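You operate a simulated robot arm through the tools that you are given. There is no shell and no other tool. Be economical: measure what you need, move in short steps, check, and stop when the job is done.

You run a simulated two-armed robot. Do the job below in one go: nothing can be reset, and whatever is moved stays where it is left.

JOB
On the far end of the grey table, fold the blue cloth in half, so that its two long edges meet.

Only the result counts: the job must be done as asked and must still hold three seconds after the hand-in. Knocking over, shifting, dropping, spilling or breaking anything else fails it. Flat cloth is picked up by pressing the open fingertips on it (5 to 10 N) and closing them slowly along it; thin cloth reads only 2 to 8 mm in the jaws.

ROBOT AND FRAMES
Two 7-joint arms with two-finger parallel grippers on one trunk, on a base that drives. Base frame: it is fixed to the floor where the robot stands at the start and does not move with it; the origin is under the middle of the robot, x ahead of it, y to its left, z up. Lengths are in m, angles in rad, forces in N, time in s.
The left shoulder is at the start at [0.07, 0.163, 1.045], the right one opposite. Places, roughly: far end of the grey table [0.7, 0, 0.8]. Payload 3.43 kg a hand.
Tool frame (each hand has its own): the origin (TCP) lies between the finger pads and is the grasp point; the fingertips stand 0.034 m ahead of it; z points along the fingers, y is the line along which they close. The gripper opens to 0.128 m. The fingers are 0.024 m wide and 0.012 m thick; the gripper's body (0.048 by 0.13 m) begins 0.096 m behind the TCP.
Orientation is that of the tool frame in the base frame, as a unit quaternion [x, y, z, w]. With the fingers straight down and closing along the base's y, the tool's x points along the base's -x, its y along +y and its z along -z.

CONTROLS
- The arms move only by the tool move_arm. It takes "left_steps", "right_steps" or both (then of equal length, played together; a hand with none holds still); each is text: rows parted by semicolons, each of 6 numbers parted by spaces: the shift along the tool's x, y, z in m, then the turn, a rotation vector about the tool's x, y, z in rad. In form: x y z wx wy wz; .... A call has 1 to 8 rows; each row shifts and turns the commanded pose from where the row before left it, along the tool's axes as they then stand. "left_gripper" and "right_gripper" are, for a hand that has rows, the finger opening in m, from 0 to 0.128, set as the call begins (left out, the last holds). Rows are played at 5 a second. More than 0.05 m and 0.15 rad between two rows, or a gripper value outside its range, and nothing of the call is played. A pose out of reach is approached as far as the arm can. The call stops where the force on the tool passes 40 N (or 10 N more than at its start, if that is more) or the arm is blocked; 0.2 s more then pass. Each finger travels about 0.153 m/s and halts on what it meets, pressing with about 37 N; the grip force reading is that of the motor and also rises with nothing between the fingers. The clock runs only during rows and for 0.2 s after the last one: add rows that do not move to give the fingers time. The reply holds the time, the measured pose of the TCP, the force on the tool along the base axes, the opening and the grip force, in the units named above and with some noise, with the torque about the TCP (base axes, N m) and any sound that the robot's microphone picked up, and new pictures: "show" is both (left out), scene, wrist or none (wrist: the cameras of the hands that moved).
- Cameras (640 x 400 px; columns grow to the right, rows downward): "scene" is now at [0.1338, 0.0026, 1.2595]; the picture's right is [0.02, -1.00, 0.00], its down [-0.69, -0.01, -0.72] and it looks along [0.72, 0.01, -0.69] (base axes); focal length 258 px, centre (320, 200). "left" rides on the left gripper at [0.076, 0.011, -0.16] in its tool frame; the picture's right is [-0.15, 0.99, 0.00], its down [-0.88, -0.13, -0.46] and it looks along [-0.45, -0.07, 0.89] (tool axes); focal length 234 px, centre (320, 200). "right" rides on the right gripper at [0.076, -0.011, -0.16] in its tool frame; the picture's right is [0.15, 0.99, 0.00], its down [-0.88, 0.13, -0.46] and it looks along [-0.45, 0.07, 0.89] (tool axes); focal length 234 px, centre (320, 200). There is no depth. A picture from a camera that has moved, and an enlarged one, comes with that camera's place and axes in the base frame and with its lens.
- lift_body(by): slides the trunk up (or, below 0, down) by that many m; the arms and the scene camera ride with it, the base frame stays. It gives what a move gives, with no picture.
- drive_base(legs): drives the robot by 1 to 6 legs, each [ahead, left, turn to the left] in m, m and rad, along the robot's own axes; the way and the turn of a leg run together, so that a leg with both is an arc; at most 1.5 m and 3.142 rad a leg. The arms and the cameras ride along, it lands a little off, and it stops where it bumps. It gives what a move gives, and a new picture of the scene camera.
- pan_tilt(pan, tilt): turns the head with the scene camera to pan (to the left, within 1.501 rad either way) and tilt (down, from -0.506 to 1.204), counted from straight ahead of the robot. It gives what a move gives, and a new picture of the scene camera.
- enlarge(camera, box): a new picture of the part [left, top, right, bottom] of that camera's present view, enlarged. No time passes.
- finish_job(): hands the job in; it is judged then, once.

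Go step by step. Nothing tells you exact positions but the pictures and the camera data: compare them with the known pose of the tool, close in by small moves and look again before you grip or let go. The budget is 120 turns and 260 pictures, counting those below and the enlarged ones. Unless the task says otherwise, let go and move clear before handing in, and close with one line.

The tools are called by a JSON object that holds its "api" and its "payload". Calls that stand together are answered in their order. move_arm: Moves the arms, as the interface text tells. Its arguments: {"type":"object","properties":{"left_steps":{"type":"string"},"left_gripper":{"type":"number"},"right_steps":{"type":"string"},"right_gripper":{"type":"number"},"show":{"type":"string","enum":["both","scene","wrist","none"]}},"required":[]} The other tools are called the same way: lift_body (by) slides the trunk up or down; drive_base (legs) drives the base; pan_tilt (pan, tilt) turns the head that bears the scene camera; enlarge (camera, box) takes an enlarged picture of a part of a camera's view; finish_job () hands the job in.

At the start:

```text
clock: 0.0
left_ee_pos: [0.653, 0.1473, 0.9677]
left_tool_rot: [-0.001, 1.0, 0.001, 0.0]
left_wrist_force: [0.1, 0.1, -1.0]
left_ft_torque: [-0.01, -0.01, 0.0]
left_grip_width: 0.1278
left_finger_force: 0.1
right_ee_pos: [0.6513, -0.3099, 0.9334]
right_tool_rot: [-0.001, 1.0, 0.0, 0.0]
right_wrist_force: [0.0, 0.8, -0.5]
right_ft_torque: [0.02, -0.01, 0.02]
right_grip_width: 0.1278
right_finger_force: 0.0
trunk travel left (down, up): [-0.525, 0.415]
robot x, y, heading: [-0.004, 0.0023, 0.002]
head pan, tilt: [0.017, 0.766]
```

scene: 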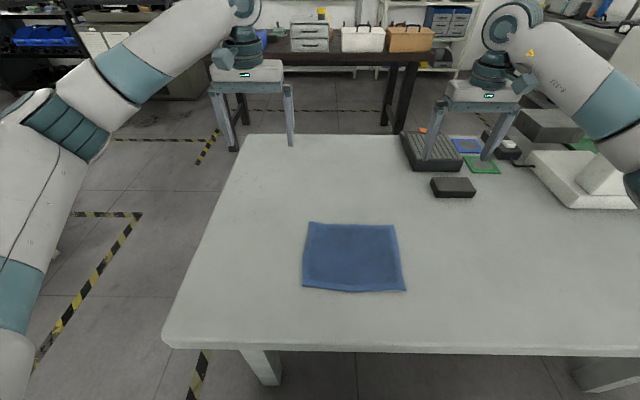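
right: 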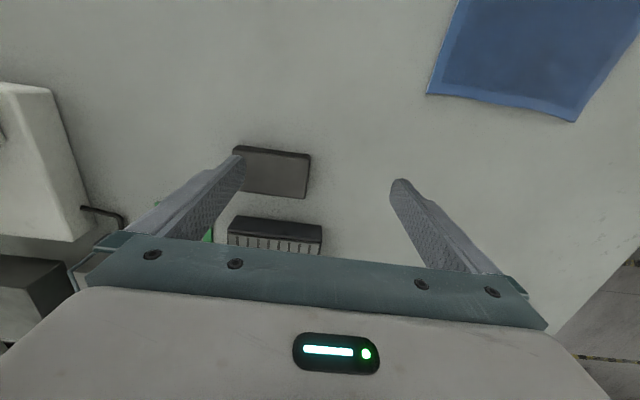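
left: 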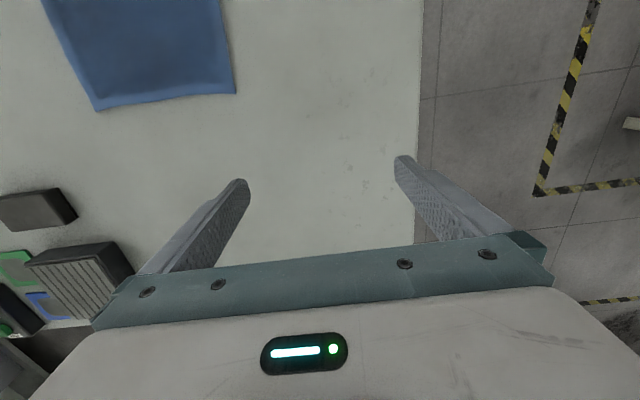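

The blue cloth lies at about x 0.42–0.62, y −0.20–0.045, so its long edges run along y (the near and far ones). I'll check its outline closely, then back off a little to give the arms room.

{"api": "enlarge", "payload": {"camera": "scene", "box": [280, 200, 430, 300]}}

{"api": "drive_base", "payload": {"legs": [[-0.13, -0.08, 0]]}}

```text
4.00 times, centred on (355, 250) of scene
camera zoom: at [0.1338, 0.0026, 1.2595], right [0.02, -1.0, 0.0], down [-0.69, -0.01, -0.72], along [0.72, 0.01, -0.69], focal length 1030 px, centre (180, 0)
```

zoom: 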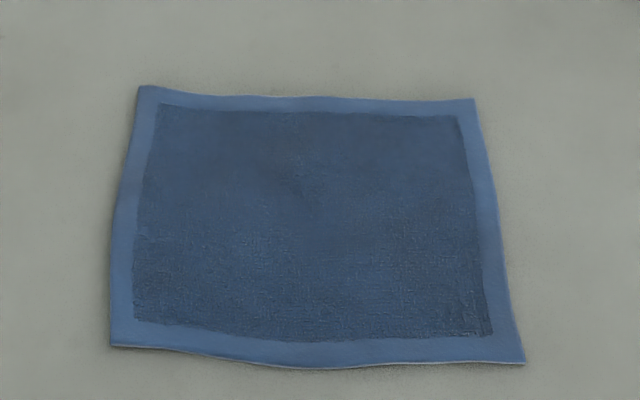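

```text
clock: 1.4
left_ee_pos: [0.5247, 0.0686, 0.9687]
left_tool_rot: [0.0, 1.0, 0.0, 0.0]
left_wrist_force: [-0.4, -0.1, 0.4]
left_ft_torque: [-0.01, -0.06, 0.02]
left_grip_width: 0.128
left_finger_force: 0.1
right_ee_pos: [0.5245, -0.39, 0.9347]
right_tool_rot: [-0.001, 1.0, 0.001, 0.0]
right_wrist_force: [-0.3, 0.1, -1.4]
right_ft_torque: [-0.01, -0.04, 0.03]
right_grip_width: 0.128
right_finger_force: 0.0
trunk travel left (down, up): [-0.525, 0.415]
robot x, y, heading: [-0.1271, -0.0778, 0.002]
head pan, tilt: [0.017, 0.766]
camera scene: at [0.0058, -0.0763, 1.2595], right [0.02, -1.0, 0.0], down [-0.69, -0.01, -0.72], along [0.72, 0.01, -0.69], focal length 258 px, centre (320, 200)
```

scene: 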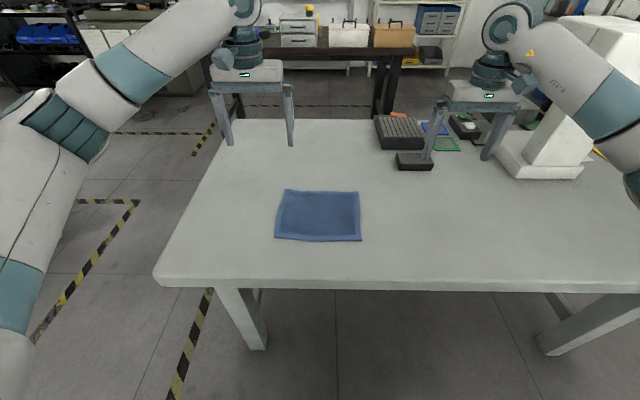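

The outline confirms it: far edge at x≈0.62, corners at y≈0.038 and −0.200. I'm moving both hands over the far corners with narrowed jaws.

{"api": "move_arm", "payload": {"left_steps": "-.015 -.0095 .028 0 0 0;-.015 -.0095 .028 0 0 0;-.015 -.0095 .028 0 0 0;-.015 -.0095 .028 0 0 0;-.015 -.0095 .028 0 0 0;-.015 -.0095 .028 0 0 0;0 0 0 0 0 0", "right_steps": "-.0146 .0363 .0225 0 0 0;-.0146 .0363 .0225 0 0 0;-.0146 .0363 .0225 0 0 0;-.0146 .0363 .0225 0 0 0;-.0146 .0363 .0225 0 0 0;-.0146 .0363 .0225 0 0 0;0 0 0 0 0 0", "left_gripper": 0.035, "right_gripper": 0.035}}

```text
clock: 3.0
left_ee_pos: [0.6145, 0.0114, 0.8016]
left_tool_rot: [-0.001, 1.0, 0.0, 0.0]
left_wrist_force: [0.2, 0.6, -0.6]
left_ft_torque: [-0.02, -0.01, -0.01]
left_grip_width: 0.0351
left_finger_force: 0.1
right_ee_pos: [0.6116, -0.1755, 0.8026]
right_tool_rot: [0.0, 1.0, 0.0, 0.0]
right_wrist_force: [0.2, -0.3, 1.0]
right_ft_torque: [0.01, -0.06, -0.03]
right_grip_width: 0.0347
right_finger_force: 0.0
trunk travel left (down, up): [-0.525, 0.415]
robot x, y, heading: [-0.1255, -0.0833, -0.003]
head pan, tilt: [0.017, 0.766]
camera scene: at [0.0056, -0.0764, 1.2596], right [0.02, -1.0, 0.0], down [-0.69, -0.01, -0.72], along [0.72, 0.01, -0.69], focal length 258 px, centre (320, 200)
camera right: at [0.535, -0.1866, 0.9607], right [-0.15, 0.99, 0.0], down [0.88, 0.13, 0.46], along [0.45, 0.07, -0.89], focal length 234 px, centre (320, 200)
camera left: at [0.5388, 0.0219, 0.9619], right [0.15, 0.99, 0.0], down [0.88, -0.13, 0.46], along [0.45, -0.07, -0.89], focal length 234 px, centre (320, 200)
```

scene: 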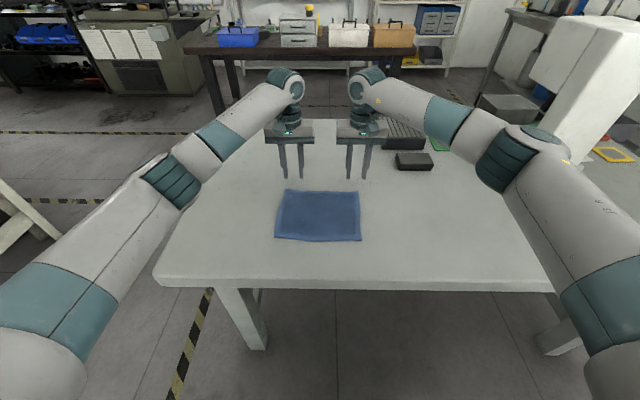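
right: 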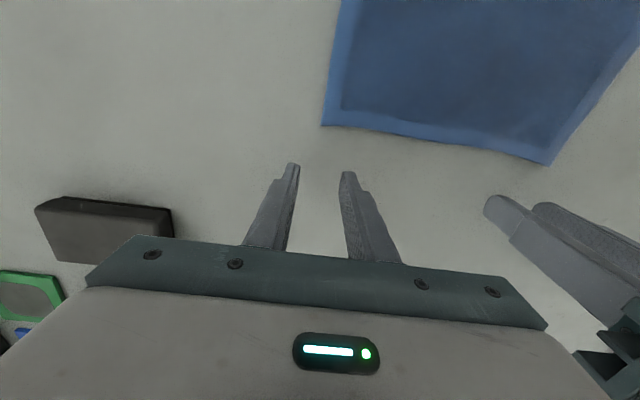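
left: 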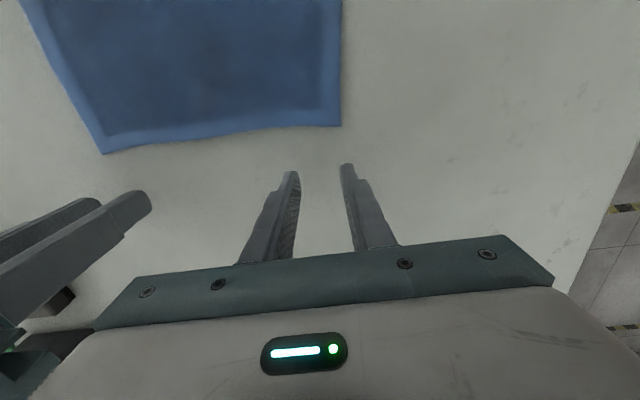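

Combining three views puts the table top at z≈0.75, so the cloth is at x 0.397–0.58, y −0.18–0.04. I'm bringing the fingertips over the edge itself before pressing.

{"api": "move_arm", "payload": {"left_steps": ".02 -.0027 0 0 0 0;.0215 -.0027 0 0 0 0;0 0 0 0 0 0", "right_steps": ".022 .013 0 0 0 0;.0226 .0135 0 0 0 0;0 0 0 0 0 0"}}

```text
clock: 3.8
left_ee_pos: [0.573, 0.0071, 0.8003]
left_tool_rot: [0.0, 1.0, 0.001, -0.001]
left_wrist_force: [-0.1, -0.1, 0.5]
left_ft_torque: [0.0, -0.05, -0.01]
left_grip_width: 0.0348
left_finger_force: 0.0
right_ee_pos: [0.5678, -0.1479, 0.799]
right_tool_rot: [0.0, 1.0, -0.001, -0.001]
right_wrist_force: [-0.3, 0.4, 0.7]
right_ft_torque: [0.0, 0.0, -0.01]
right_grip_width: 0.035
right_finger_force: 0.1
trunk travel left (down, up): [-0.525, 0.415]
robot x, y, heading: [-0.1275, -0.0776, -0.001]
head pan, tilt: [0.017, 0.766]
camera scene: at [0.0068, -0.0761, 1.2594], right [0.02, -1.0, 0.0], down [-0.69, -0.01, -0.72], along [0.72, 0.01, -0.69], focal length 258 px, centre (320, 200)
camera right: at [0.4905, -0.1591, 0.9578], right [-0.15, 0.99, 0.0], down [0.88, 0.13, 0.46], along [0.45, 0.07, -0.89], focal length 234 px, centre (320, 200)
camera left: at [0.4976, 0.0176, 0.9613], right [0.15, 0.99, 0.0], down [0.88, -0.13, 0.45], along [0.45, -0.07, -0.89], focal length 234 px, centre (320, 200)
```

scene: 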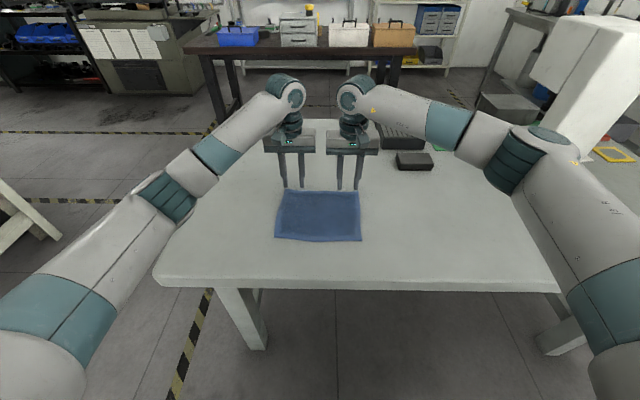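
right: 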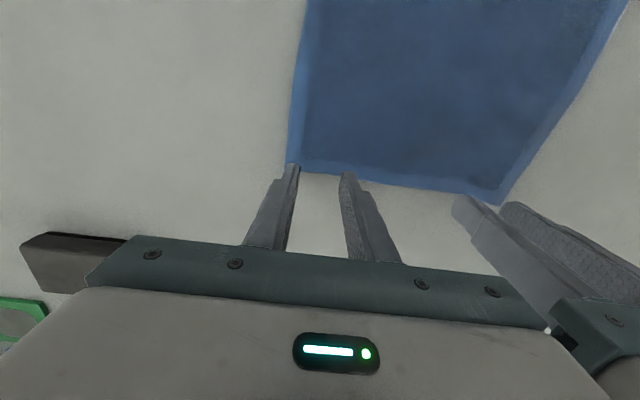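
left: 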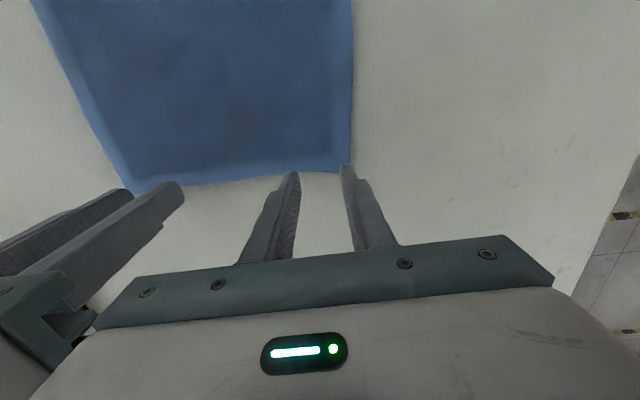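

Fingertips straddle the edge with about a centimetre of overlap on each side. Lowering gently until contact.

{"api": "move_arm", "payload": {"left_steps": "-.001 0 .006 0 0 0;0 0 .005 0 0 0;0 0 0 0 0 0", "right_steps": ".003 0 .006 0 0 0;0 0 .005 0 0 0;0 0 0 0 0 0", "show": "none"}}

{"api": "move_arm", "payload": {"left_steps": "0 0 .002 0 0 0;0 0 0 0 0 0", "right_steps": "0 0 .002 0 0 0;0 0 0 0 0 0", "show": "wrist"}}

```text
clock: 4.6
left_ee_pos: [0.5744, 0.0048, 0.7902]
left_tool_rot: [0.0, 1.0, -0.001, 0.0]
left_wrist_force: [0.0, 0.1, -0.3]
left_ft_torque: [0.02, -0.01, -0.02]
left_grip_width: 0.0349
left_finger_force: 0.0
right_ee_pos: [0.5627, -0.1469, 0.7889]
right_tool_rot: [0.001, 1.0, 0.0, 0.001]
right_wrist_force: [0.9, 0.0, 1.3]
right_ft_torque: [0.0, 0.04, 0.0]
right_grip_width: 0.0347
right_finger_force: 0.1
trunk travel left (down, up): [-0.525, 0.415]
robot x, y, heading: [-0.125, -0.081, -0.005]
head pan, tilt: [0.017, 0.766]
```

```text
clock: 5.2
left_ee_pos: [0.5738, 0.0053, 0.7876]
left_tool_rot: [0.0, 1.0, 0.001, 0.0]
left_wrist_force: [0.1, 0.0, 1.3]
left_ft_torque: [0.02, 0.04, -0.01]
left_grip_width: 0.035
left_finger_force: 0.1
right_ee_pos: [0.5627, -0.1461, 0.788]
right_tool_rot: [0.001, 1.0, 0.001, 0.001]
right_wrist_force: [1.3, -0.6, 6.7]
right_ft_torque: [-0.07, 0.02, 0.04]
right_grip_width: 0.0347
right_finger_force: 0.1
trunk travel left (down, up): [-0.525, 0.415]
robot x, y, heading: [-0.1252, -0.0764, -0.0]
head pan, tilt: [0.017, 0.766]
camera right: at [0.4872, -0.1577, 0.9452], right [-0.15, 0.99, 0.0], down [0.88, 0.13, 0.46], along [0.45, 0.07, -0.89], focal length 234 px, centre (320, 200)
camera left: at [0.4987, 0.016, 0.9489], right [0.15, 0.99, 0.0], down [0.88, -0.13, 0.46], along [0.45, -0.07, -0.89], focal length 234 px, centre (320, 200)
```

right: 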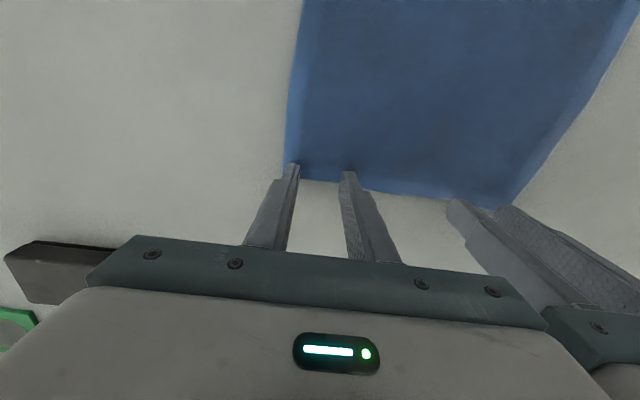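
left: 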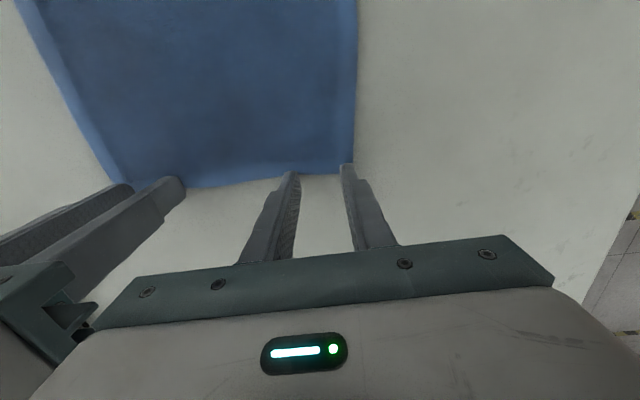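

Contact on both (right 6.7 N, left ~1 N). Pressing the left slightly more, then closing in small stages.

{"api": "move_arm", "payload": {"left_steps": "0 0 .0015 0 0 0;0 0 0 0 0 0", "right_steps": "0 0 .0003 0 0 0;0 0 0 0 0 0", "show": "none"}}

```text
clock: 5.8
left_ee_pos: [0.5741, 0.0049, 0.7874]
left_tool_rot: [0.001, 1.0, 0.0, 0.0]
left_wrist_force: [1.4, -0.2, 5.1]
left_ft_torque: [0.02, 0.0, -0.01]
left_grip_width: 0.0347
left_finger_force: 0.0
right_ee_pos: [0.5623, -0.1463, 0.7865]
right_tool_rot: [0.001, 1.0, 0.0, 0.001]
right_wrist_force: [0.8, -2.2, 8.7]
right_ft_torque: [-0.02, 0.01, 0.0]
right_grip_width: 0.0348
right_finger_force: 0.0
trunk travel left (down, up): [-0.525, 0.415]
robot x, y, heading: [-0.1287, -0.0783, -0.005]
head pan, tilt: [0.017, 0.766]
```

Forces are about 5 and 9 N. I'll add a touch on the left and close in stages.

{"api": "move_arm", "payload": {"left_steps": "0 0 .0007 0 0 0;0 0 0 0 0 0", "right_steps": "0 0 0 0 0 0;0 0 0 0 0 0", "left_gripper": 0.029, "right_gripper": 0.029, "show": "none"}}

{"api": "move_arm", "payload": {"left_steps": "0 0 0 0 0 0", "right_steps": "0 0 0 0 0 0", "left_gripper": 0.023, "right_gripper": 0.023, "show": "wrist"}}

```text
clock: 6.4
left_ee_pos: [0.5738, 0.0072, 0.7877]
left_tool_rot: [0.0, 1.0, -0.001, 0.001]
left_wrist_force: [0.9, -1.0, 6.6]
left_ft_torque: [0.0, 0.04, -0.01]
left_grip_width: 0.0288
left_finger_force: 0.1
right_ee_pos: [0.5636, -0.1462, 0.7866]
right_tool_rot: [0.0, 1.0, 0.0, 0.002]
right_wrist_force: [-0.4, 1.6, 8.9]
right_ft_torque: [0.02, 0.04, -0.03]
right_grip_width: 0.0285
right_finger_force: 0.0
trunk travel left (down, up): [-0.525, 0.415]
robot x, y, heading: [-0.1278, -0.0775, -0.0]
head pan, tilt: [0.017, 0.766]
```

```text
clock: 6.8
left_ee_pos: [0.5729, 0.006, 0.7873]
left_tool_rot: [0.0, 1.0, 0.0, 0.001]
left_wrist_force: [0.3, -0.6, 6.9]
left_ft_torque: [-0.03, 0.02, 0.01]
left_grip_width: 0.0228
left_finger_force: 0.1
right_ee_pos: [0.5643, -0.1464, 0.7872]
right_tool_rot: [0.0, 1.0, 0.0, 0.0]
right_wrist_force: [1.0, 1.2, 9.4]
right_ft_torque: [0.01, 0.04, 0.04]
right_grip_width: 0.0223
right_finger_force: 0.1
trunk travel left (down, up): [-0.525, 0.415]
robot x, y, heading: [-0.1288, -0.0747, -0.003]
head pan, tilt: [0.017, 0.766]
camera right: at [0.4865, -0.1574, 0.9449], right [-0.15, 0.99, 0.0], down [0.88, 0.13, 0.46], along [0.45, 0.07, -0.89], focal length 234 px, centre (320, 200)
camera left: at [0.498, 0.0169, 0.9476], right [0.15, 0.99, 0.0], down [0.88, -0.13, 0.46], along [0.45, -0.07, -0.89], focal length 234 px, centre (320, 200)
```

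right: 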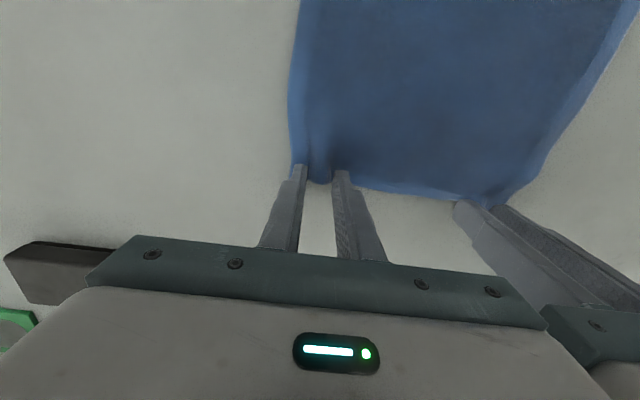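
left: 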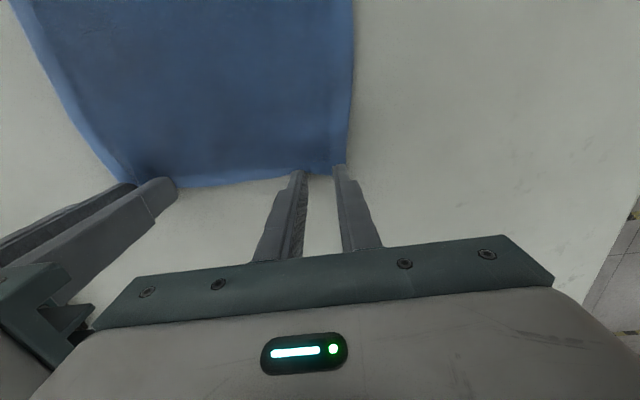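

A ruck is forming in both jaws. Continuing to close in stages.

{"api": "move_arm", "payload": {"left_steps": "0 0 0 0 0 0", "right_steps": "0 0 0 0 0 0", "left_gripper": 0.016, "right_gripper": 0.016, "show": "none"}}

{"api": "move_arm", "payload": {"left_steps": "0 0 0 0 0 0", "right_steps": "0 0 0 0 0 0", "left_gripper": 0.01, "right_gripper": 0.01, "show": "none"}}

{"api": "move_arm", "payload": {"left_steps": "0 0 0 0 0 0;0 0 0 0 0 0", "right_steps": "0 0 0 0 0 0;0 0 0 0 0 0", "left_gripper": 0, "right_gripper": 0, "show": "wrist"}}

```text
clock: 7.2
left_ee_pos: [0.5745, 0.0052, 0.7871]
left_tool_rot: [0.0, 1.0, 0.0, 0.001]
left_wrist_force: [1.0, -1.0, 8.4]
left_ft_torque: [-0.02, 0.01, -0.04]
left_grip_width: 0.0156
left_finger_force: 0.0
right_ee_pos: [0.5635, -0.1452, 0.7861]
right_tool_rot: [0.0, 1.0, 0.001, 0.001]
right_wrist_force: [-0.4, 1.0, 10.3]
right_ft_torque: [0.03, 0.05, -0.06]
right_grip_width: 0.0154
right_finger_force: 0.0
trunk travel left (down, up): [-0.525, 0.415]
robot x, y, heading: [-0.1279, -0.0776, -0.001]
head pan, tilt: [0.017, 0.766]
```

```text
clock: 7.6
left_ee_pos: [0.5737, 0.0056, 0.7862]
left_tool_rot: [0.0, 1.0, 0.0, 0.001]
left_wrist_force: [0.2, -0.7, 7.5]
left_ft_torque: [-0.06, 0.08, 0.02]
left_grip_width: 0.0098
left_finger_force: 0.1
right_ee_pos: [0.5646, -0.1456, 0.7878]
right_tool_rot: [0.0, 1.0, 0.0, 0.001]
right_wrist_force: [-0.6, 1.1, 9.6]
right_ft_torque: [0.02, 0.04, -0.01]
right_grip_width: 0.0111
right_finger_force: 0.9
trunk travel left (down, up): [-0.525, 0.415]
robot x, y, heading: [-0.1247, -0.075, -0.005]
head pan, tilt: [0.017, 0.766]
```

```text
clock: 8.2
left_ee_pos: [0.5745, 0.0063, 0.7872]
left_tool_rot: [0.001, 1.0, 0.0, 0.001]
left_wrist_force: [-1.1, -0.3, 7.6]
left_ft_torque: [-0.01, 0.06, 0.06]
left_grip_width: 0.0
left_finger_force: 33.3
right_ee_pos: [0.5627, -0.1469, 0.7865]
right_tool_rot: [0.001, 1.0, 0.001, 0.001]
right_wrist_force: [-0.4, 0.8, 8.3]
right_ft_torque: [0.08, 0.09, 0.0]
right_grip_width: 0.0043
right_finger_force: 36.5
trunk travel left (down, up): [-0.525, 0.415]
robot x, y, heading: [-0.1299, -0.0785, 0.002]
head pan, tilt: [0.017, 0.766]
camera right: at [0.4864, -0.1574, 0.9449], right [-0.15, 0.99, 0.0], down [0.88, 0.13, 0.46], along [0.45, 0.07, -0.89], focal length 234 px, centre (320, 200)
camera left: at [0.4979, 0.0169, 0.9476], right [0.15, 0.99, 0.0], down [0.88, -0.13, 0.46], along [0.45, -0.07, -0.89], focal length 234 px, centre (320, 200)
```

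right: 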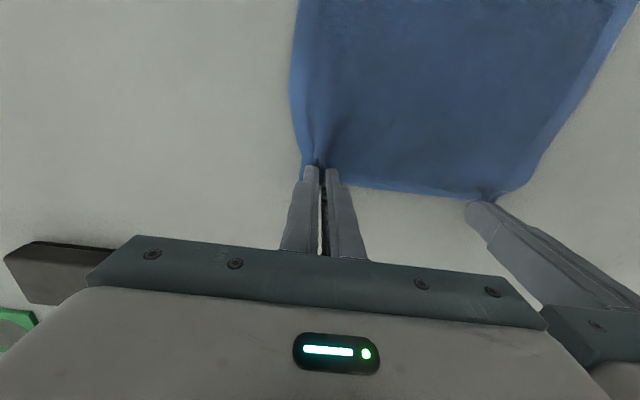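
left: 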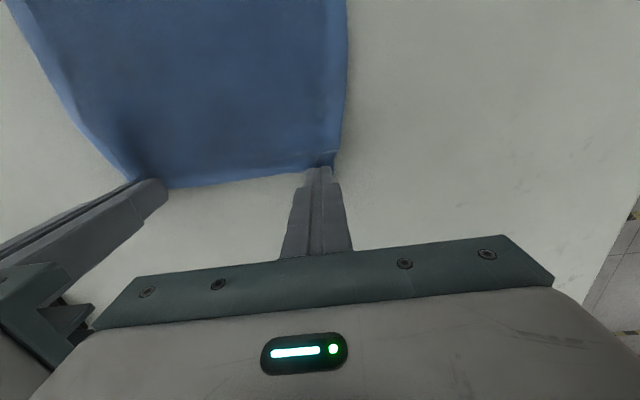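

The right jaw holds cloth (4.3 mm), but the left closed on nothing. I'll lift the left slightly, reopen and try again with a bit more pressure.

{"api": "move_arm", "payload": {"left_steps": "0 0 -.012 0 0 0;0 0 0 0 0 0;0 0 0 0 0 0", "left_gripper": 0.0, "show": "none"}}

{"api": "move_arm", "payload": {"left_steps": "0 0 0 0 0 0;0 0 0 0 0 0", "left_gripper": 0.035, "show": "wrist"}}

{"api": "enlarge", "payload": {"camera": "left", "box": [240, 130, 400, 230]}}

```text
clock: 9.0
left_ee_pos: [0.5733, 0.0061, 0.7991]
left_tool_rot: [0.001, 1.0, 0.0, 0.001]
left_wrist_force: [-0.4, -0.6, 0.3]
left_ft_torque: [0.0, 0.01, 0.0]
left_grip_width: 0.0001
left_finger_force: 32.3
right_ee_pos: [0.5632, -0.1459, 0.7879]
right_tool_rot: [0.0, 1.0, -0.001, 0.001]
right_wrist_force: [-2.0, -0.9, 11.0]
right_ft_torque: [0.04, 0.1, -0.01]
right_grip_width: 0.004
right_finger_force: 37.3
trunk travel left (down, up): [-0.525, 0.415]
robot x, y, heading: [-0.128, -0.0787, -0.003]
head pan, tilt: [0.017, 0.766]
```

```text
clock: 9.6
left_ee_pos: [0.574, 0.0048, 0.7987]
left_tool_rot: [0.0, 1.0, 0.0, 0.0]
left_wrist_force: [0.7, 0.1, 0.7]
left_ft_torque: [0.0, -0.02, -0.02]
left_grip_width: 0.035
left_finger_force: 0.0
right_ee_pos: [0.5636, -0.1462, 0.7863]
right_tool_rot: [-0.001, 1.0, 0.0, 0.001]
right_wrist_force: [-1.7, 0.7, 11.5]
right_ft_torque: [0.02, 0.12, -0.02]
right_grip_width: 0.0041
right_finger_force: 36.7
trunk travel left (down, up): [-0.525, 0.415]
robot x, y, heading: [-0.1275, -0.0787, -0.006]
head pan, tilt: [0.017, 0.766]
camera left: at [0.4977, 0.0169, 0.9587], right [0.15, 0.99, 0.0], down [0.88, -0.13, 0.46], along [0.45, -0.07, -0.89], focal length 234 px, centre (320, 200)
```

left: 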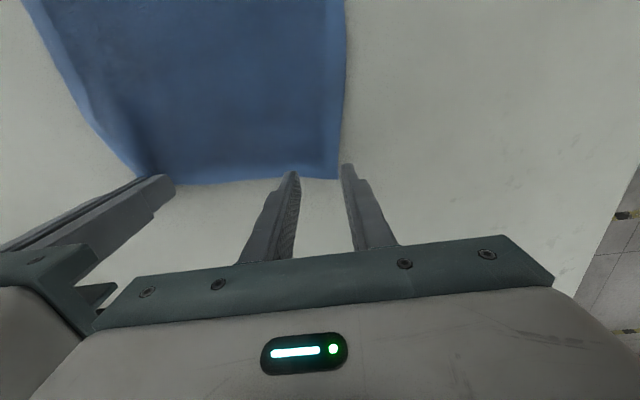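

```text
4.00 times, centred on (320, 180) of left
camera zoom: at [0.4977, 0.0169, 0.9587], right [0.15, 0.99, 0.0], down [0.88, -0.13, 0.46], along [0.45, -0.07, -0.89], focal length 937 px, centre (320, 280)
```

zoom: 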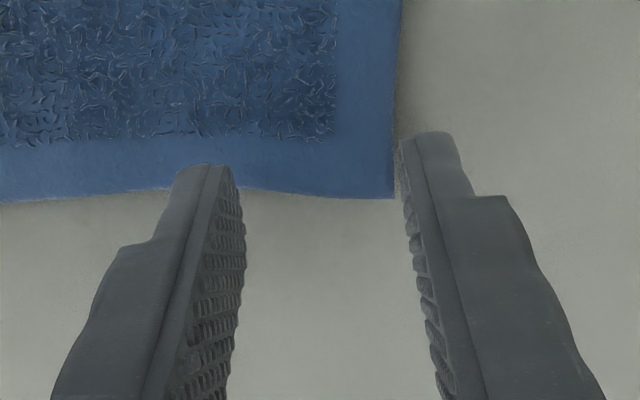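

The left corner has slipped to y≈0.0215, so the outer finger is off the cloth. I'm moving the left hand 1 cm inward with narrower jaws and pressing again.

{"api": "move_arm", "payload": {"left_steps": "-.003 -.01 0 0 0 0;0 0 .006 0 0 0;0 0 .005 0 0 0;0 0 .0015 0 0 0;0 0 0 0 0 0", "left_gripper": 0.028, "show": "wrist"}}

{"api": "enlarge", "payload": {"camera": "left", "box": [240, 130, 400, 230]}}

```text
clock: 10.8
left_ee_pos: [0.5762, -0.0044, 0.7868]
left_tool_rot: [0.001, 1.0, 0.0, 0.001]
left_wrist_force: [-0.9, 1.3, 11.8]
left_ft_torque: [0.06, 0.15, -0.03]
left_grip_width: 0.028
left_finger_force: 0.1
right_ee_pos: [0.5629, -0.1454, 0.7862]
right_tool_rot: [0.001, 1.0, 0.001, 0.001]
right_wrist_force: [1.6, 0.6, 8.4]
right_ft_torque: [0.04, 0.0, -0.02]
right_grip_width: 0.004
right_finger_force: 37.6
trunk travel left (down, up): [-0.525, 0.415]
robot x, y, heading: [-0.1284, -0.0795, 0.005]
head pan, tilt: [0.017, 0.766]
camera left: at [0.5007, 0.0067, 0.9474], right [0.15, 0.99, 0.0], down [0.88, -0.13, 0.46], along [0.45, -0.07, -0.89], focal length 234 px, centre (320, 200)
```

left: 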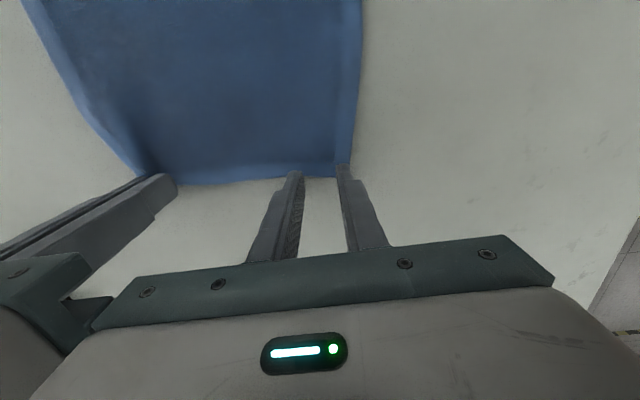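

```text
4.00 times, centred on (320, 180) of left
camera zoom: at [0.5007, 0.0067, 0.9474], right [0.15, 0.99, 0.0], down [0.88, -0.13, 0.46], along [0.45, -0.07, -0.89], focal length 937 px, centre (320, 280)
```

zoom: 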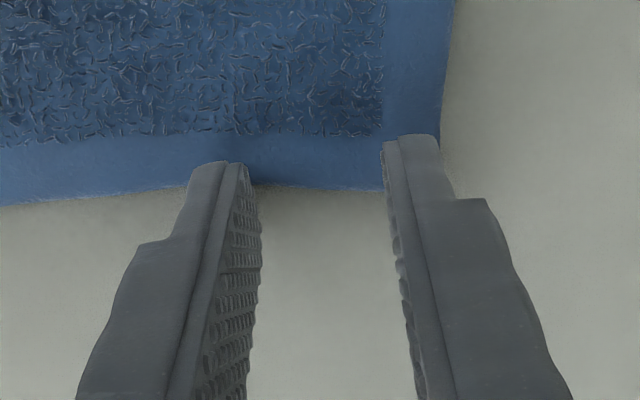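

Both left fingers now press fully on the cloth (≈12 N). Closing in stages.

{"api": "move_arm", "payload": {"left_steps": "0 0 -.0003 0 0 0", "left_gripper": 0.022, "show": "none"}}

{"api": "move_arm", "payload": {"left_steps": "0 0 0 0 0 0", "left_gripper": 0.016, "show": "none"}}

{"api": "move_arm", "payload": {"left_steps": "0 0 0 0 0 0", "left_gripper": 0.01, "show": "none"}}

{"api": "move_arm", "payload": {"left_steps": "0 0 0 0 0 0;0 0 0 0 0 0", "left_gripper": 0, "show": "wrist"}}

```text
clock: 11.2
left_ee_pos: [0.5766, -0.0051, 0.7867]
left_tool_rot: [0.0, 1.0, 0.0, 0.001]
left_wrist_force: [-0.9, -2.4, 14.2]
left_ft_torque: [-0.02, 0.12, 0.02]
left_grip_width: 0.0208
left_finger_force: 0.0
right_ee_pos: [0.563, -0.1461, 0.7878]
right_tool_rot: [0.0, 1.0, 0.001, 0.001]
right_wrist_force: [1.3, 1.1, 7.0]
right_ft_torque: [0.07, 0.0, -0.02]
right_grip_width: 0.0042
right_finger_force: 37.7
trunk travel left (down, up): [-0.525, 0.415]
robot x, y, heading: [-0.1289, -0.0769, -0.004]
head pan, tilt: [0.017, 0.766]
```

```text
clock: 11.6
left_ee_pos: [0.5769, -0.0042, 0.7856]
left_tool_rot: [0.0, 1.0, 0.0, 0.0]
left_wrist_force: [1.0, -2.6, 15.7]
left_ft_torque: [-0.01, 0.07, 0.02]
left_grip_width: 0.015
left_finger_force: 0.0
right_ee_pos: [0.5631, -0.1455, 0.7873]
right_tool_rot: [0.0, 1.0, 0.0, 0.0]
right_wrist_force: [1.3, -0.2, 6.2]
right_ft_torque: [0.09, -0.02, -0.05]
right_grip_width: 0.0041
right_finger_force: 37.1
trunk travel left (down, up): [-0.525, 0.415]
robot x, y, heading: [-0.1271, -0.0786, -0.001]
head pan, tilt: [0.017, 0.766]
```

```text
clock: 12.0
left_ee_pos: [0.5759, -0.0052, 0.7856]
left_tool_rot: [0.0, 1.0, 0.0, 0.001]
left_wrist_force: [0.6, -3.3, 17.8]
left_ft_torque: [-0.06, 0.07, 0.05]
left_grip_width: 0.0095
left_finger_force: 0.0
right_ee_pos: [0.563, -0.1454, 0.7868]
right_tool_rot: [0.0, 1.0, 0.0, 0.001]
right_wrist_force: [0.9, 2.4, 6.1]
right_ft_torque: [0.11, 0.0, -0.04]
right_grip_width: 0.0041
right_finger_force: 36.7
trunk travel left (down, up): [-0.525, 0.415]
robot x, y, heading: [-0.1239, -0.0785, 0.002]
head pan, tilt: [0.017, 0.766]
```

```text
clock: 12.6
left_ee_pos: [0.577, -0.0041, 0.7863]
left_tool_rot: [-0.001, 1.0, 0.0, 0.001]
left_wrist_force: [0.3, -4.3, 17.4]
left_ft_torque: [-0.09, 0.13, 0.07]
left_grip_width: 0.0034
left_finger_force: 37.4
right_ee_pos: [0.5627, -0.1464, 0.7871]
right_tool_rot: [0.0, 1.0, 0.0, 0.002]
right_wrist_force: [1.8, 3.4, 4.0]
right_ft_torque: [0.19, -0.01, 0.0]
right_grip_width: 0.0042
right_finger_force: 37.6
trunk travel left (down, up): [-0.525, 0.415]
robot x, y, heading: [-0.1272, -0.0742, -0.001]
head pan, tilt: [0.017, 0.766]
camera left: at [0.5006, 0.0062, 0.9471], right [0.15, 0.99, 0.0], down [0.88, -0.13, 0.46], along [0.45, -0.07, -0.89], focal length 234 px, centre (320, 200)
```

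left: 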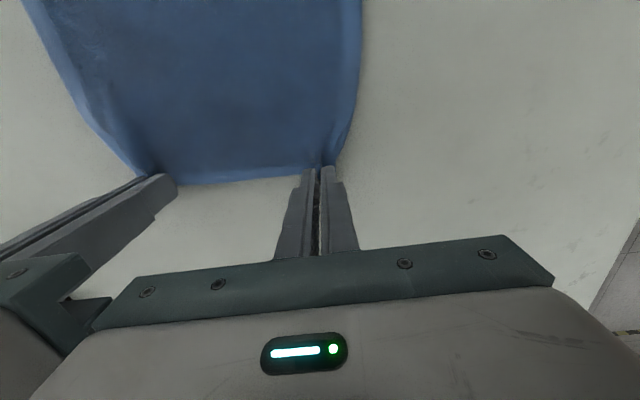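

Both jaws hold cloth now (3.4 and 4.2 mm). I'll start the arc: lift and tilt the fingers forward together, then check.

{"api": "move_arm", "payload": {"left_steps": ".0043 0 -.0114 0 -.065 0;.0044 0 -.0114 0 -.065 0;.007 0 -.0112 0 -.065 0;.0071 0 -.0111 0 -.065 0;0 0 0 0 0 0", "right_steps": ".0042 0 -.0114 0 -.065 0;.0042 0 -.0114 0 -.065 0;.0065 0 -.0111 0 -.065 0;.0066 0 -.0111 0 -.065 0;0 0 0 0 0 0"}}

{"api": "enlarge", "payload": {"camera": "scene", "box": [240, 150, 400, 250]}}

```text
clock: 13.8
left_ee_pos: [0.5504, -0.0032, 0.8256]
left_tool_rot: [0.0, 0.992, 0.0, 0.129]
left_wrist_force: [0.0, -5.6, 0.0]
left_ft_torque: [-0.16, 0.0, 0.0]
left_grip_width: 0.0034
left_finger_force: 37.0
right_ee_pos: [0.5382, -0.1468, 0.8268]
right_tool_rot: [0.0, 0.992, 0.0, 0.13]
right_wrist_force: [0.5, 5.5, -0.3]
right_ft_torque: [0.24, 0.02, 0.03]
right_grip_width: 0.004
right_finger_force: 37.1
trunk travel left (down, up): [-0.525, 0.415]
robot x, y, heading: [-0.1268, -0.078, -0.002]
head pan, tilt: [0.017, 0.766]
camera scene: at [0.0072, -0.0758, 1.2593], right [0.02, -1.0, 0.0], down [-0.69, -0.01, -0.72], along [0.72, 0.01, -0.69], focal length 258 px, centre (320, 200)
camera right: at [0.4234, -0.1574, 0.9599], right [-0.14, 0.99, -0.04], down [0.73, 0.13, 0.67], along [0.66, 0.07, -0.74], focal length 234 px, centre (320, 200)
camera left: at [0.4367, 0.007, 0.9624], right [0.14, 0.99, 0.04], down [0.73, -0.13, 0.67], along [0.66, -0.07, -0.74], focal length 234 px, centre (320, 200)
```

scene: 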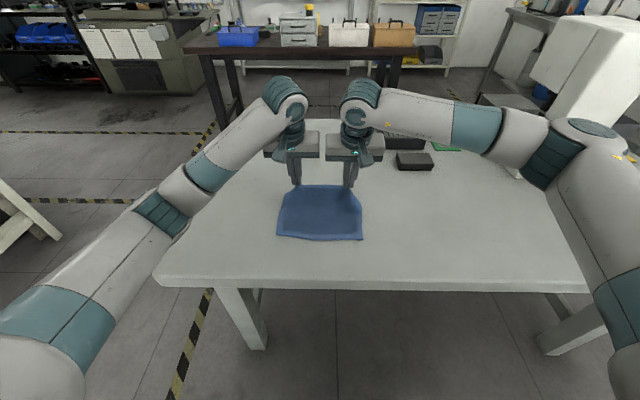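
right: 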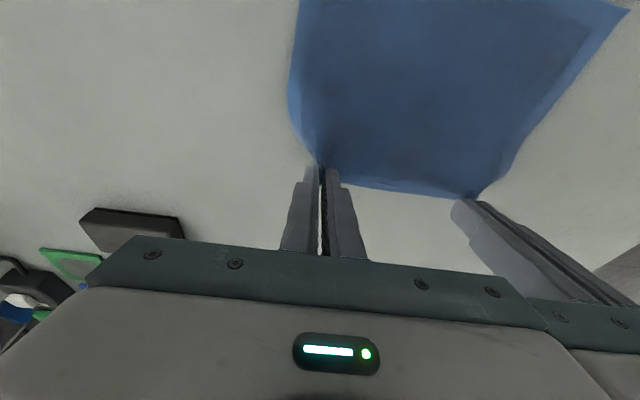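
left: 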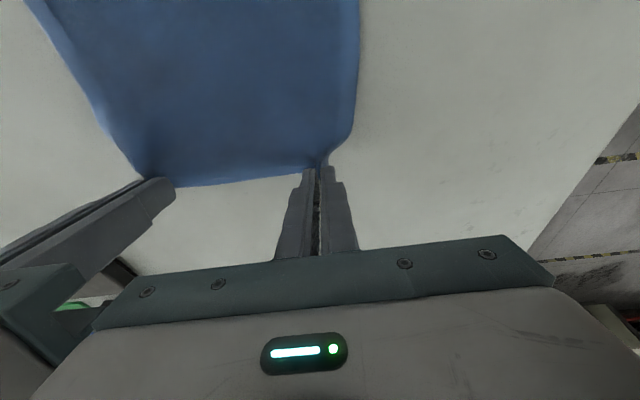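

```text
4.00 times, centred on (320, 200) of scene
camera zoom: at [0.0072, -0.0758, 1.2593], right [0.02, -1.0, 0.0], down [-0.69, -0.01, -0.72], along [0.72, 0.01, -0.69], focal length 1030 px, centre (320, 200)
```

zoom: 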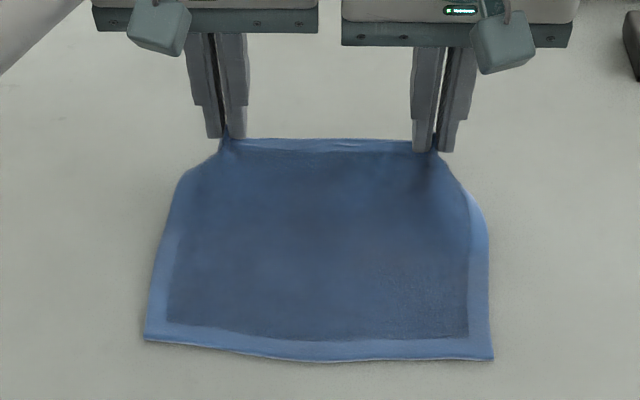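

The far edge is up, held taut and even between both hands. Continuing the arc.

{"api": "move_arm", "payload": {"left_steps": ".0095 0 -.0105 0 -.065 0;.0095 0 -.0105 0 -.065 0;.0115 0 -.0099 0 -.065 0;.0114 0 -.0099 0 -.065 0;.0128 0 -.0088 0 -.065 0;.0129 0 -.0088 0 -.065 0;0 0 0 0 0 0", "right_steps": ".0087 0 -.0103 0 -.065 0;.0088 0 -.0103 0 -.065 0;.0105 0 -.0095 0 -.065 0;.0105 0 -.0095 0 -.065 0;.0119 0 -.0082 0 -.065 0;.012 0 -.0083 0 -.065 0;0 0 0 0 0 0", "show": "scene"}}

{"api": "enlarge", "payload": {"camera": "scene", "box": [240, 150, 400, 250]}}

```text
clock: 15.4
left_ee_pos: [0.466, -0.0046, 0.8518]
left_tool_rot: [-0.001, 0.948, 0.0, 0.319]
left_wrist_force: [0.2, -4.6, -0.7]
left_ft_torque: [-0.17, 0.02, -0.04]
left_grip_width: 0.0036
left_finger_force: 37.4
right_ee_pos: [0.4601, -0.1453, 0.8531]
right_tool_rot: [0.001, 0.948, 0.0, 0.319]
right_wrist_force: [0.1, 5.4, 0.1]
right_ft_torque: [0.21, 0.03, 0.12]
right_grip_width: 0.0042
right_finger_force: 36.6
trunk travel left (down, up): [-0.525, 0.415]
robot x, y, heading: [-0.1298, -0.0816, 0.002]
head pan, tilt: [0.017, 0.766]
camera scene: at [0.007, -0.0759, 1.2594], right [0.02, -1.0, 0.0], down [-0.69, -0.01, -0.72], along [0.72, 0.01, -0.69], focal length 258 px, centre (320, 200)
```

scene: 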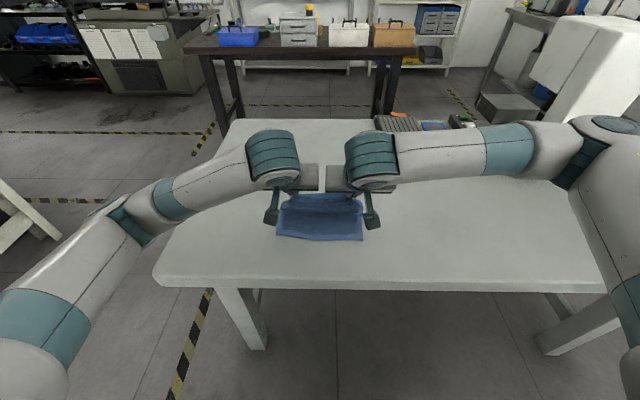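

```text
4.00 times, centred on (320, 200) of scene
camera zoom: at [0.007, -0.0759, 1.2594], right [0.02, -1.0, 0.0], down [-0.69, -0.01, -0.72], along [0.72, 0.01, -0.69], focal length 1030 px, centre (320, 200)
```

zoom: 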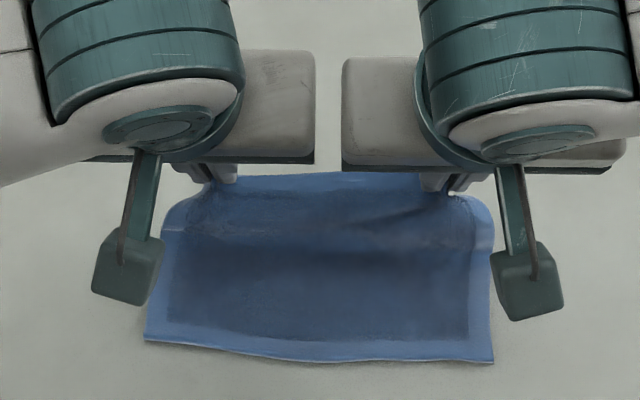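

The near edge hasn't moved and the fold is forming. Continuing down the second half of the arc.

{"api": "move_arm", "payload": {"left_steps": ".0136 0 -.0073 0 -.065 0;.0137 0 -.0074 0 -.065 0;.0139 0 -.0055 0 -.065 0;.014 0 -.0055 0 -.065 0;.0137 0 -.0033 0 -.065 0;.0138 0 -.0033 0 -.065 0;0 0 0 0 0 0", "right_steps": ".0128 0 -.0067 0 -.065 0;.0128 0 -.0067 0 -.065 0;.0132 0 -.0048 0 -.065 0;.0133 0 -.0048 0 -.065 0;.0132 0 -.0027 0 -.065 0;.0133 0 -.0027 0 -.065 0;0 0 0 0 0 0"}}

{"api": "enlarge", "payload": {"camera": "scene", "box": [240, 150, 400, 250]}}

```text
clock: 17.0
left_ee_pos: [0.3882, -0.0027, 0.8146]
left_tool_rot: [-0.002, 0.868, 0.0, 0.497]
left_wrist_force: [1.2, -4.1, -0.1]
left_ft_torque: [-0.12, 0.0, -0.05]
left_grip_width: 0.003
left_finger_force: 36.4
right_ee_pos: [0.3869, -0.1451, 0.815]
right_tool_rot: [0.001, 0.868, -0.001, 0.496]
right_wrist_force: [-1.2, 3.5, 0.3]
right_ft_torque: [0.11, 0.02, 0.17]
right_grip_width: 0.0043
right_finger_force: 37.0
trunk travel left (down, up): [-0.525, 0.415]
robot x, y, heading: [-0.1286, -0.0786, -0.002]
head pan, tilt: [0.017, 0.766]
camera scene: at [0.0067, -0.0754, 1.2594], right [0.02, -1.0, 0.0], down [-0.69, -0.01, -0.72], along [0.72, 0.01, -0.69], focal length 258 px, centre (320, 200)
camera right: at [0.2092, -0.156, 0.8286], right [-0.07, 0.99, -0.13], down [0.05, 0.13, 0.99], along [1.0, 0.07, -0.06], focal length 234 px, centre (320, 200)
camera left: at [0.2119, 0.007, 0.8312], right [0.07, 0.99, 0.13], down [0.05, -0.13, 0.99], along [1.0, -0.07, -0.06], focal length 234 px, centre (320, 200)
```

scene: 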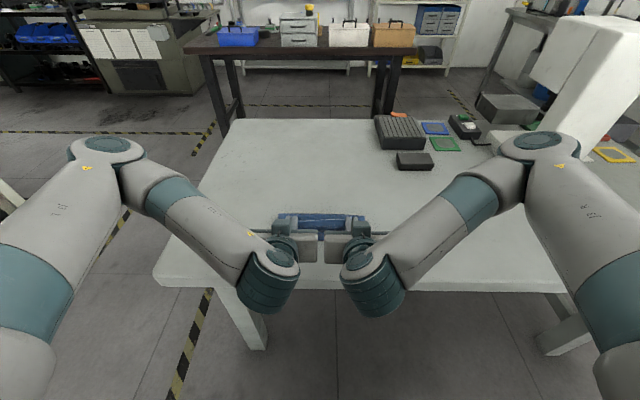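
right: 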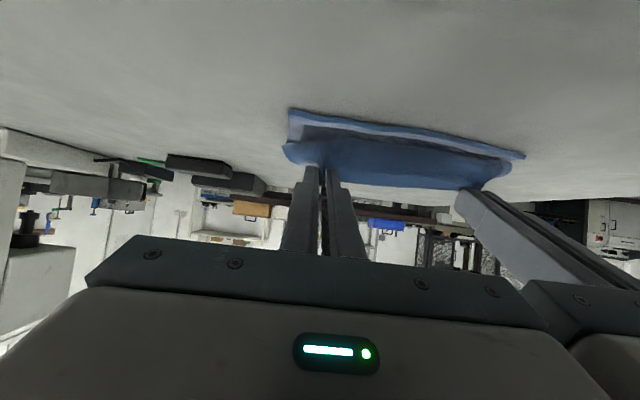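
left: 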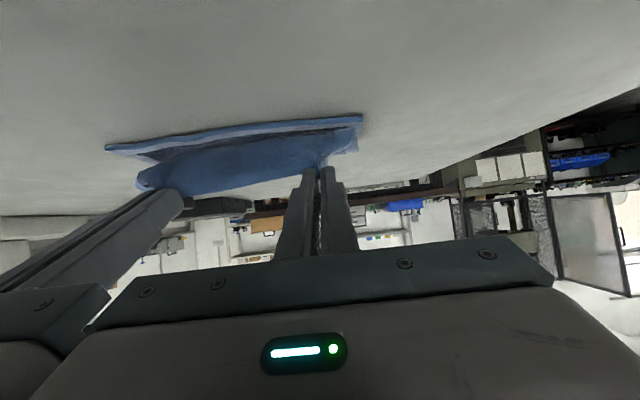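

```text
4.00 times, centred on (320, 200) of scene
camera zoom: at [0.0067, -0.0754, 1.2594], right [0.02, -1.0, 0.0], down [-0.69, -0.01, -0.72], along [0.72, 0.01, -0.69], focal length 1030 px, centre (320, 200)
```

zoom: 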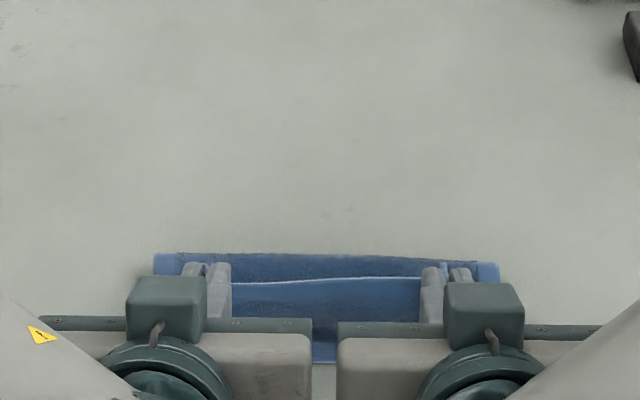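

The held edge is now about 4 cm above the near edge and nearly over it. I'll lower the last bit with the final tilt.

{"api": "move_arm", "payload": {"left_steps": ".0107 0 .0003 0 -.065 0;.0107 0 -.0004 0 -.065 0;.0107 0 -.0011 0 -.065 0;.0106 0 -.0018 0 -.065 0;0 0 0 0 0 0", "right_steps": ".0107 0 .0003 0 -.065 0;.0107 0 -.0004 0 -.065 0;.0107 0 -.0011 0 -.065 0;.0106 0 -.0018 0 -.065 0;0 0 0 0 0 0"}}

{"api": "enlarge", "payload": {"camera": "scene", "box": [240, 180, 400, 280]}}

```text
clock: 17.9
left_ee_pos: [0.3841, -0.0087, 0.7879]
left_tool_rot: [0.0, 0.806, 0.006, 0.592]
left_wrist_force: [0.1, 7.0, -1.0]
left_ft_torque: [-0.39, -0.24, -1.02]
left_grip_width: 0.0031
left_finger_force: 36.2
left hand out of reach, approached as far as the arm can: row 4
right_ee_pos: [0.3805, -0.1424, 0.7901]
right_tool_rot: [0.002, 0.806, -0.009, 0.592]
right_wrist_force: [0.3, -7.7, 1.8]
right_ft_torque: [0.6, 0.24, 0.94]
right_grip_width: 0.0041
right_finger_force: 37.0
right hand out of reach, approached as far as the arm can: row 4
trunk travel left (down, up): [-0.525, 0.415]
robot x, y, heading: [-0.129, -0.0781, 0.003]
head pan, tilt: [0.017, 0.766]
stopped in row 4 (left hand): the force on the tool passed its limit (the readings are from after the stop); the commanded pose is now the measured one
camera scene: at [0.0073, -0.0754, 1.2594], right [0.02, -1.0, 0.0], down [-0.69, -0.01, -0.72], along [0.72, 0.01, -0.69], focal length 258 px, centre (320, 200)
camera right: at [0.2044, -0.1516, 0.763], right [-0.03, 0.99, -0.15], down [-0.17, 0.14, 0.97], along [0.98, 0.06, 0.17], focal length 234 px, centre (320, 200)
camera left: at [0.209, 0.0015, 0.7652], right [0.03, 0.99, 0.15], down [-0.17, -0.14, 0.98], along [0.99, -0.06, 0.16], focal length 234 px, centre (320, 200)
```

scene: 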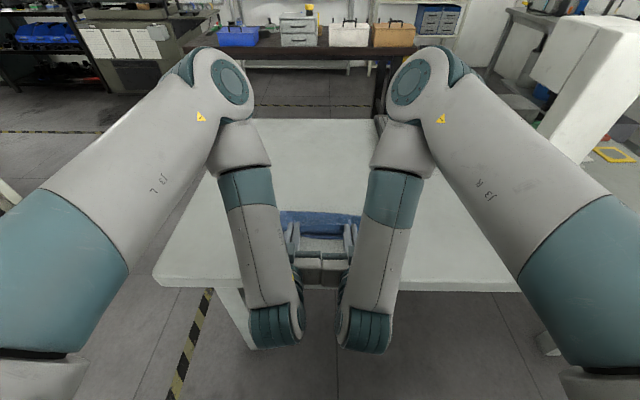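
right: 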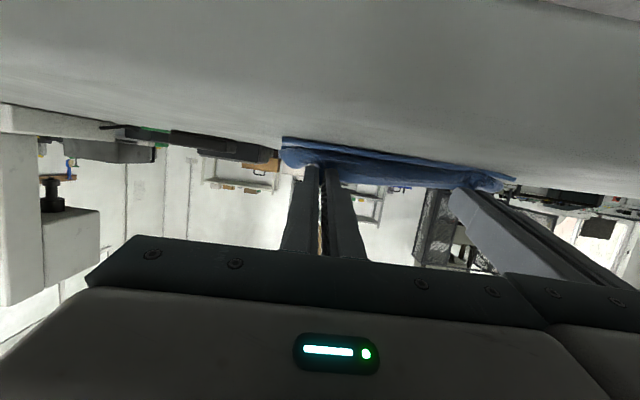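
left: 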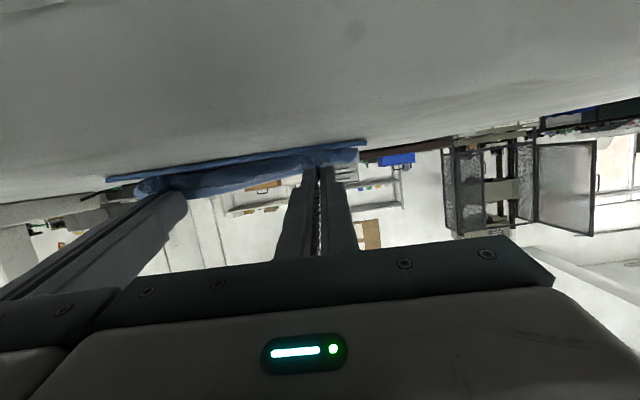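

```text
4.00 times, centred on (320, 230) of scene
camera zoom: at [0.0073, -0.0754, 1.2594], right [0.02, -1.0, 0.0], down [-0.69, -0.01, -0.72], along [0.72, 0.01, -0.69], focal length 1030 px, centre (320, 80)
```

zoom: 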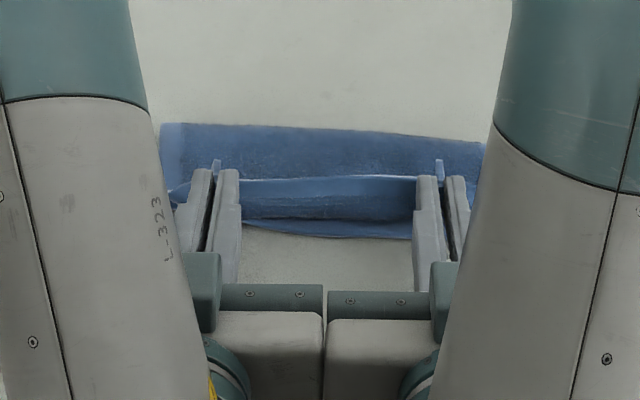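

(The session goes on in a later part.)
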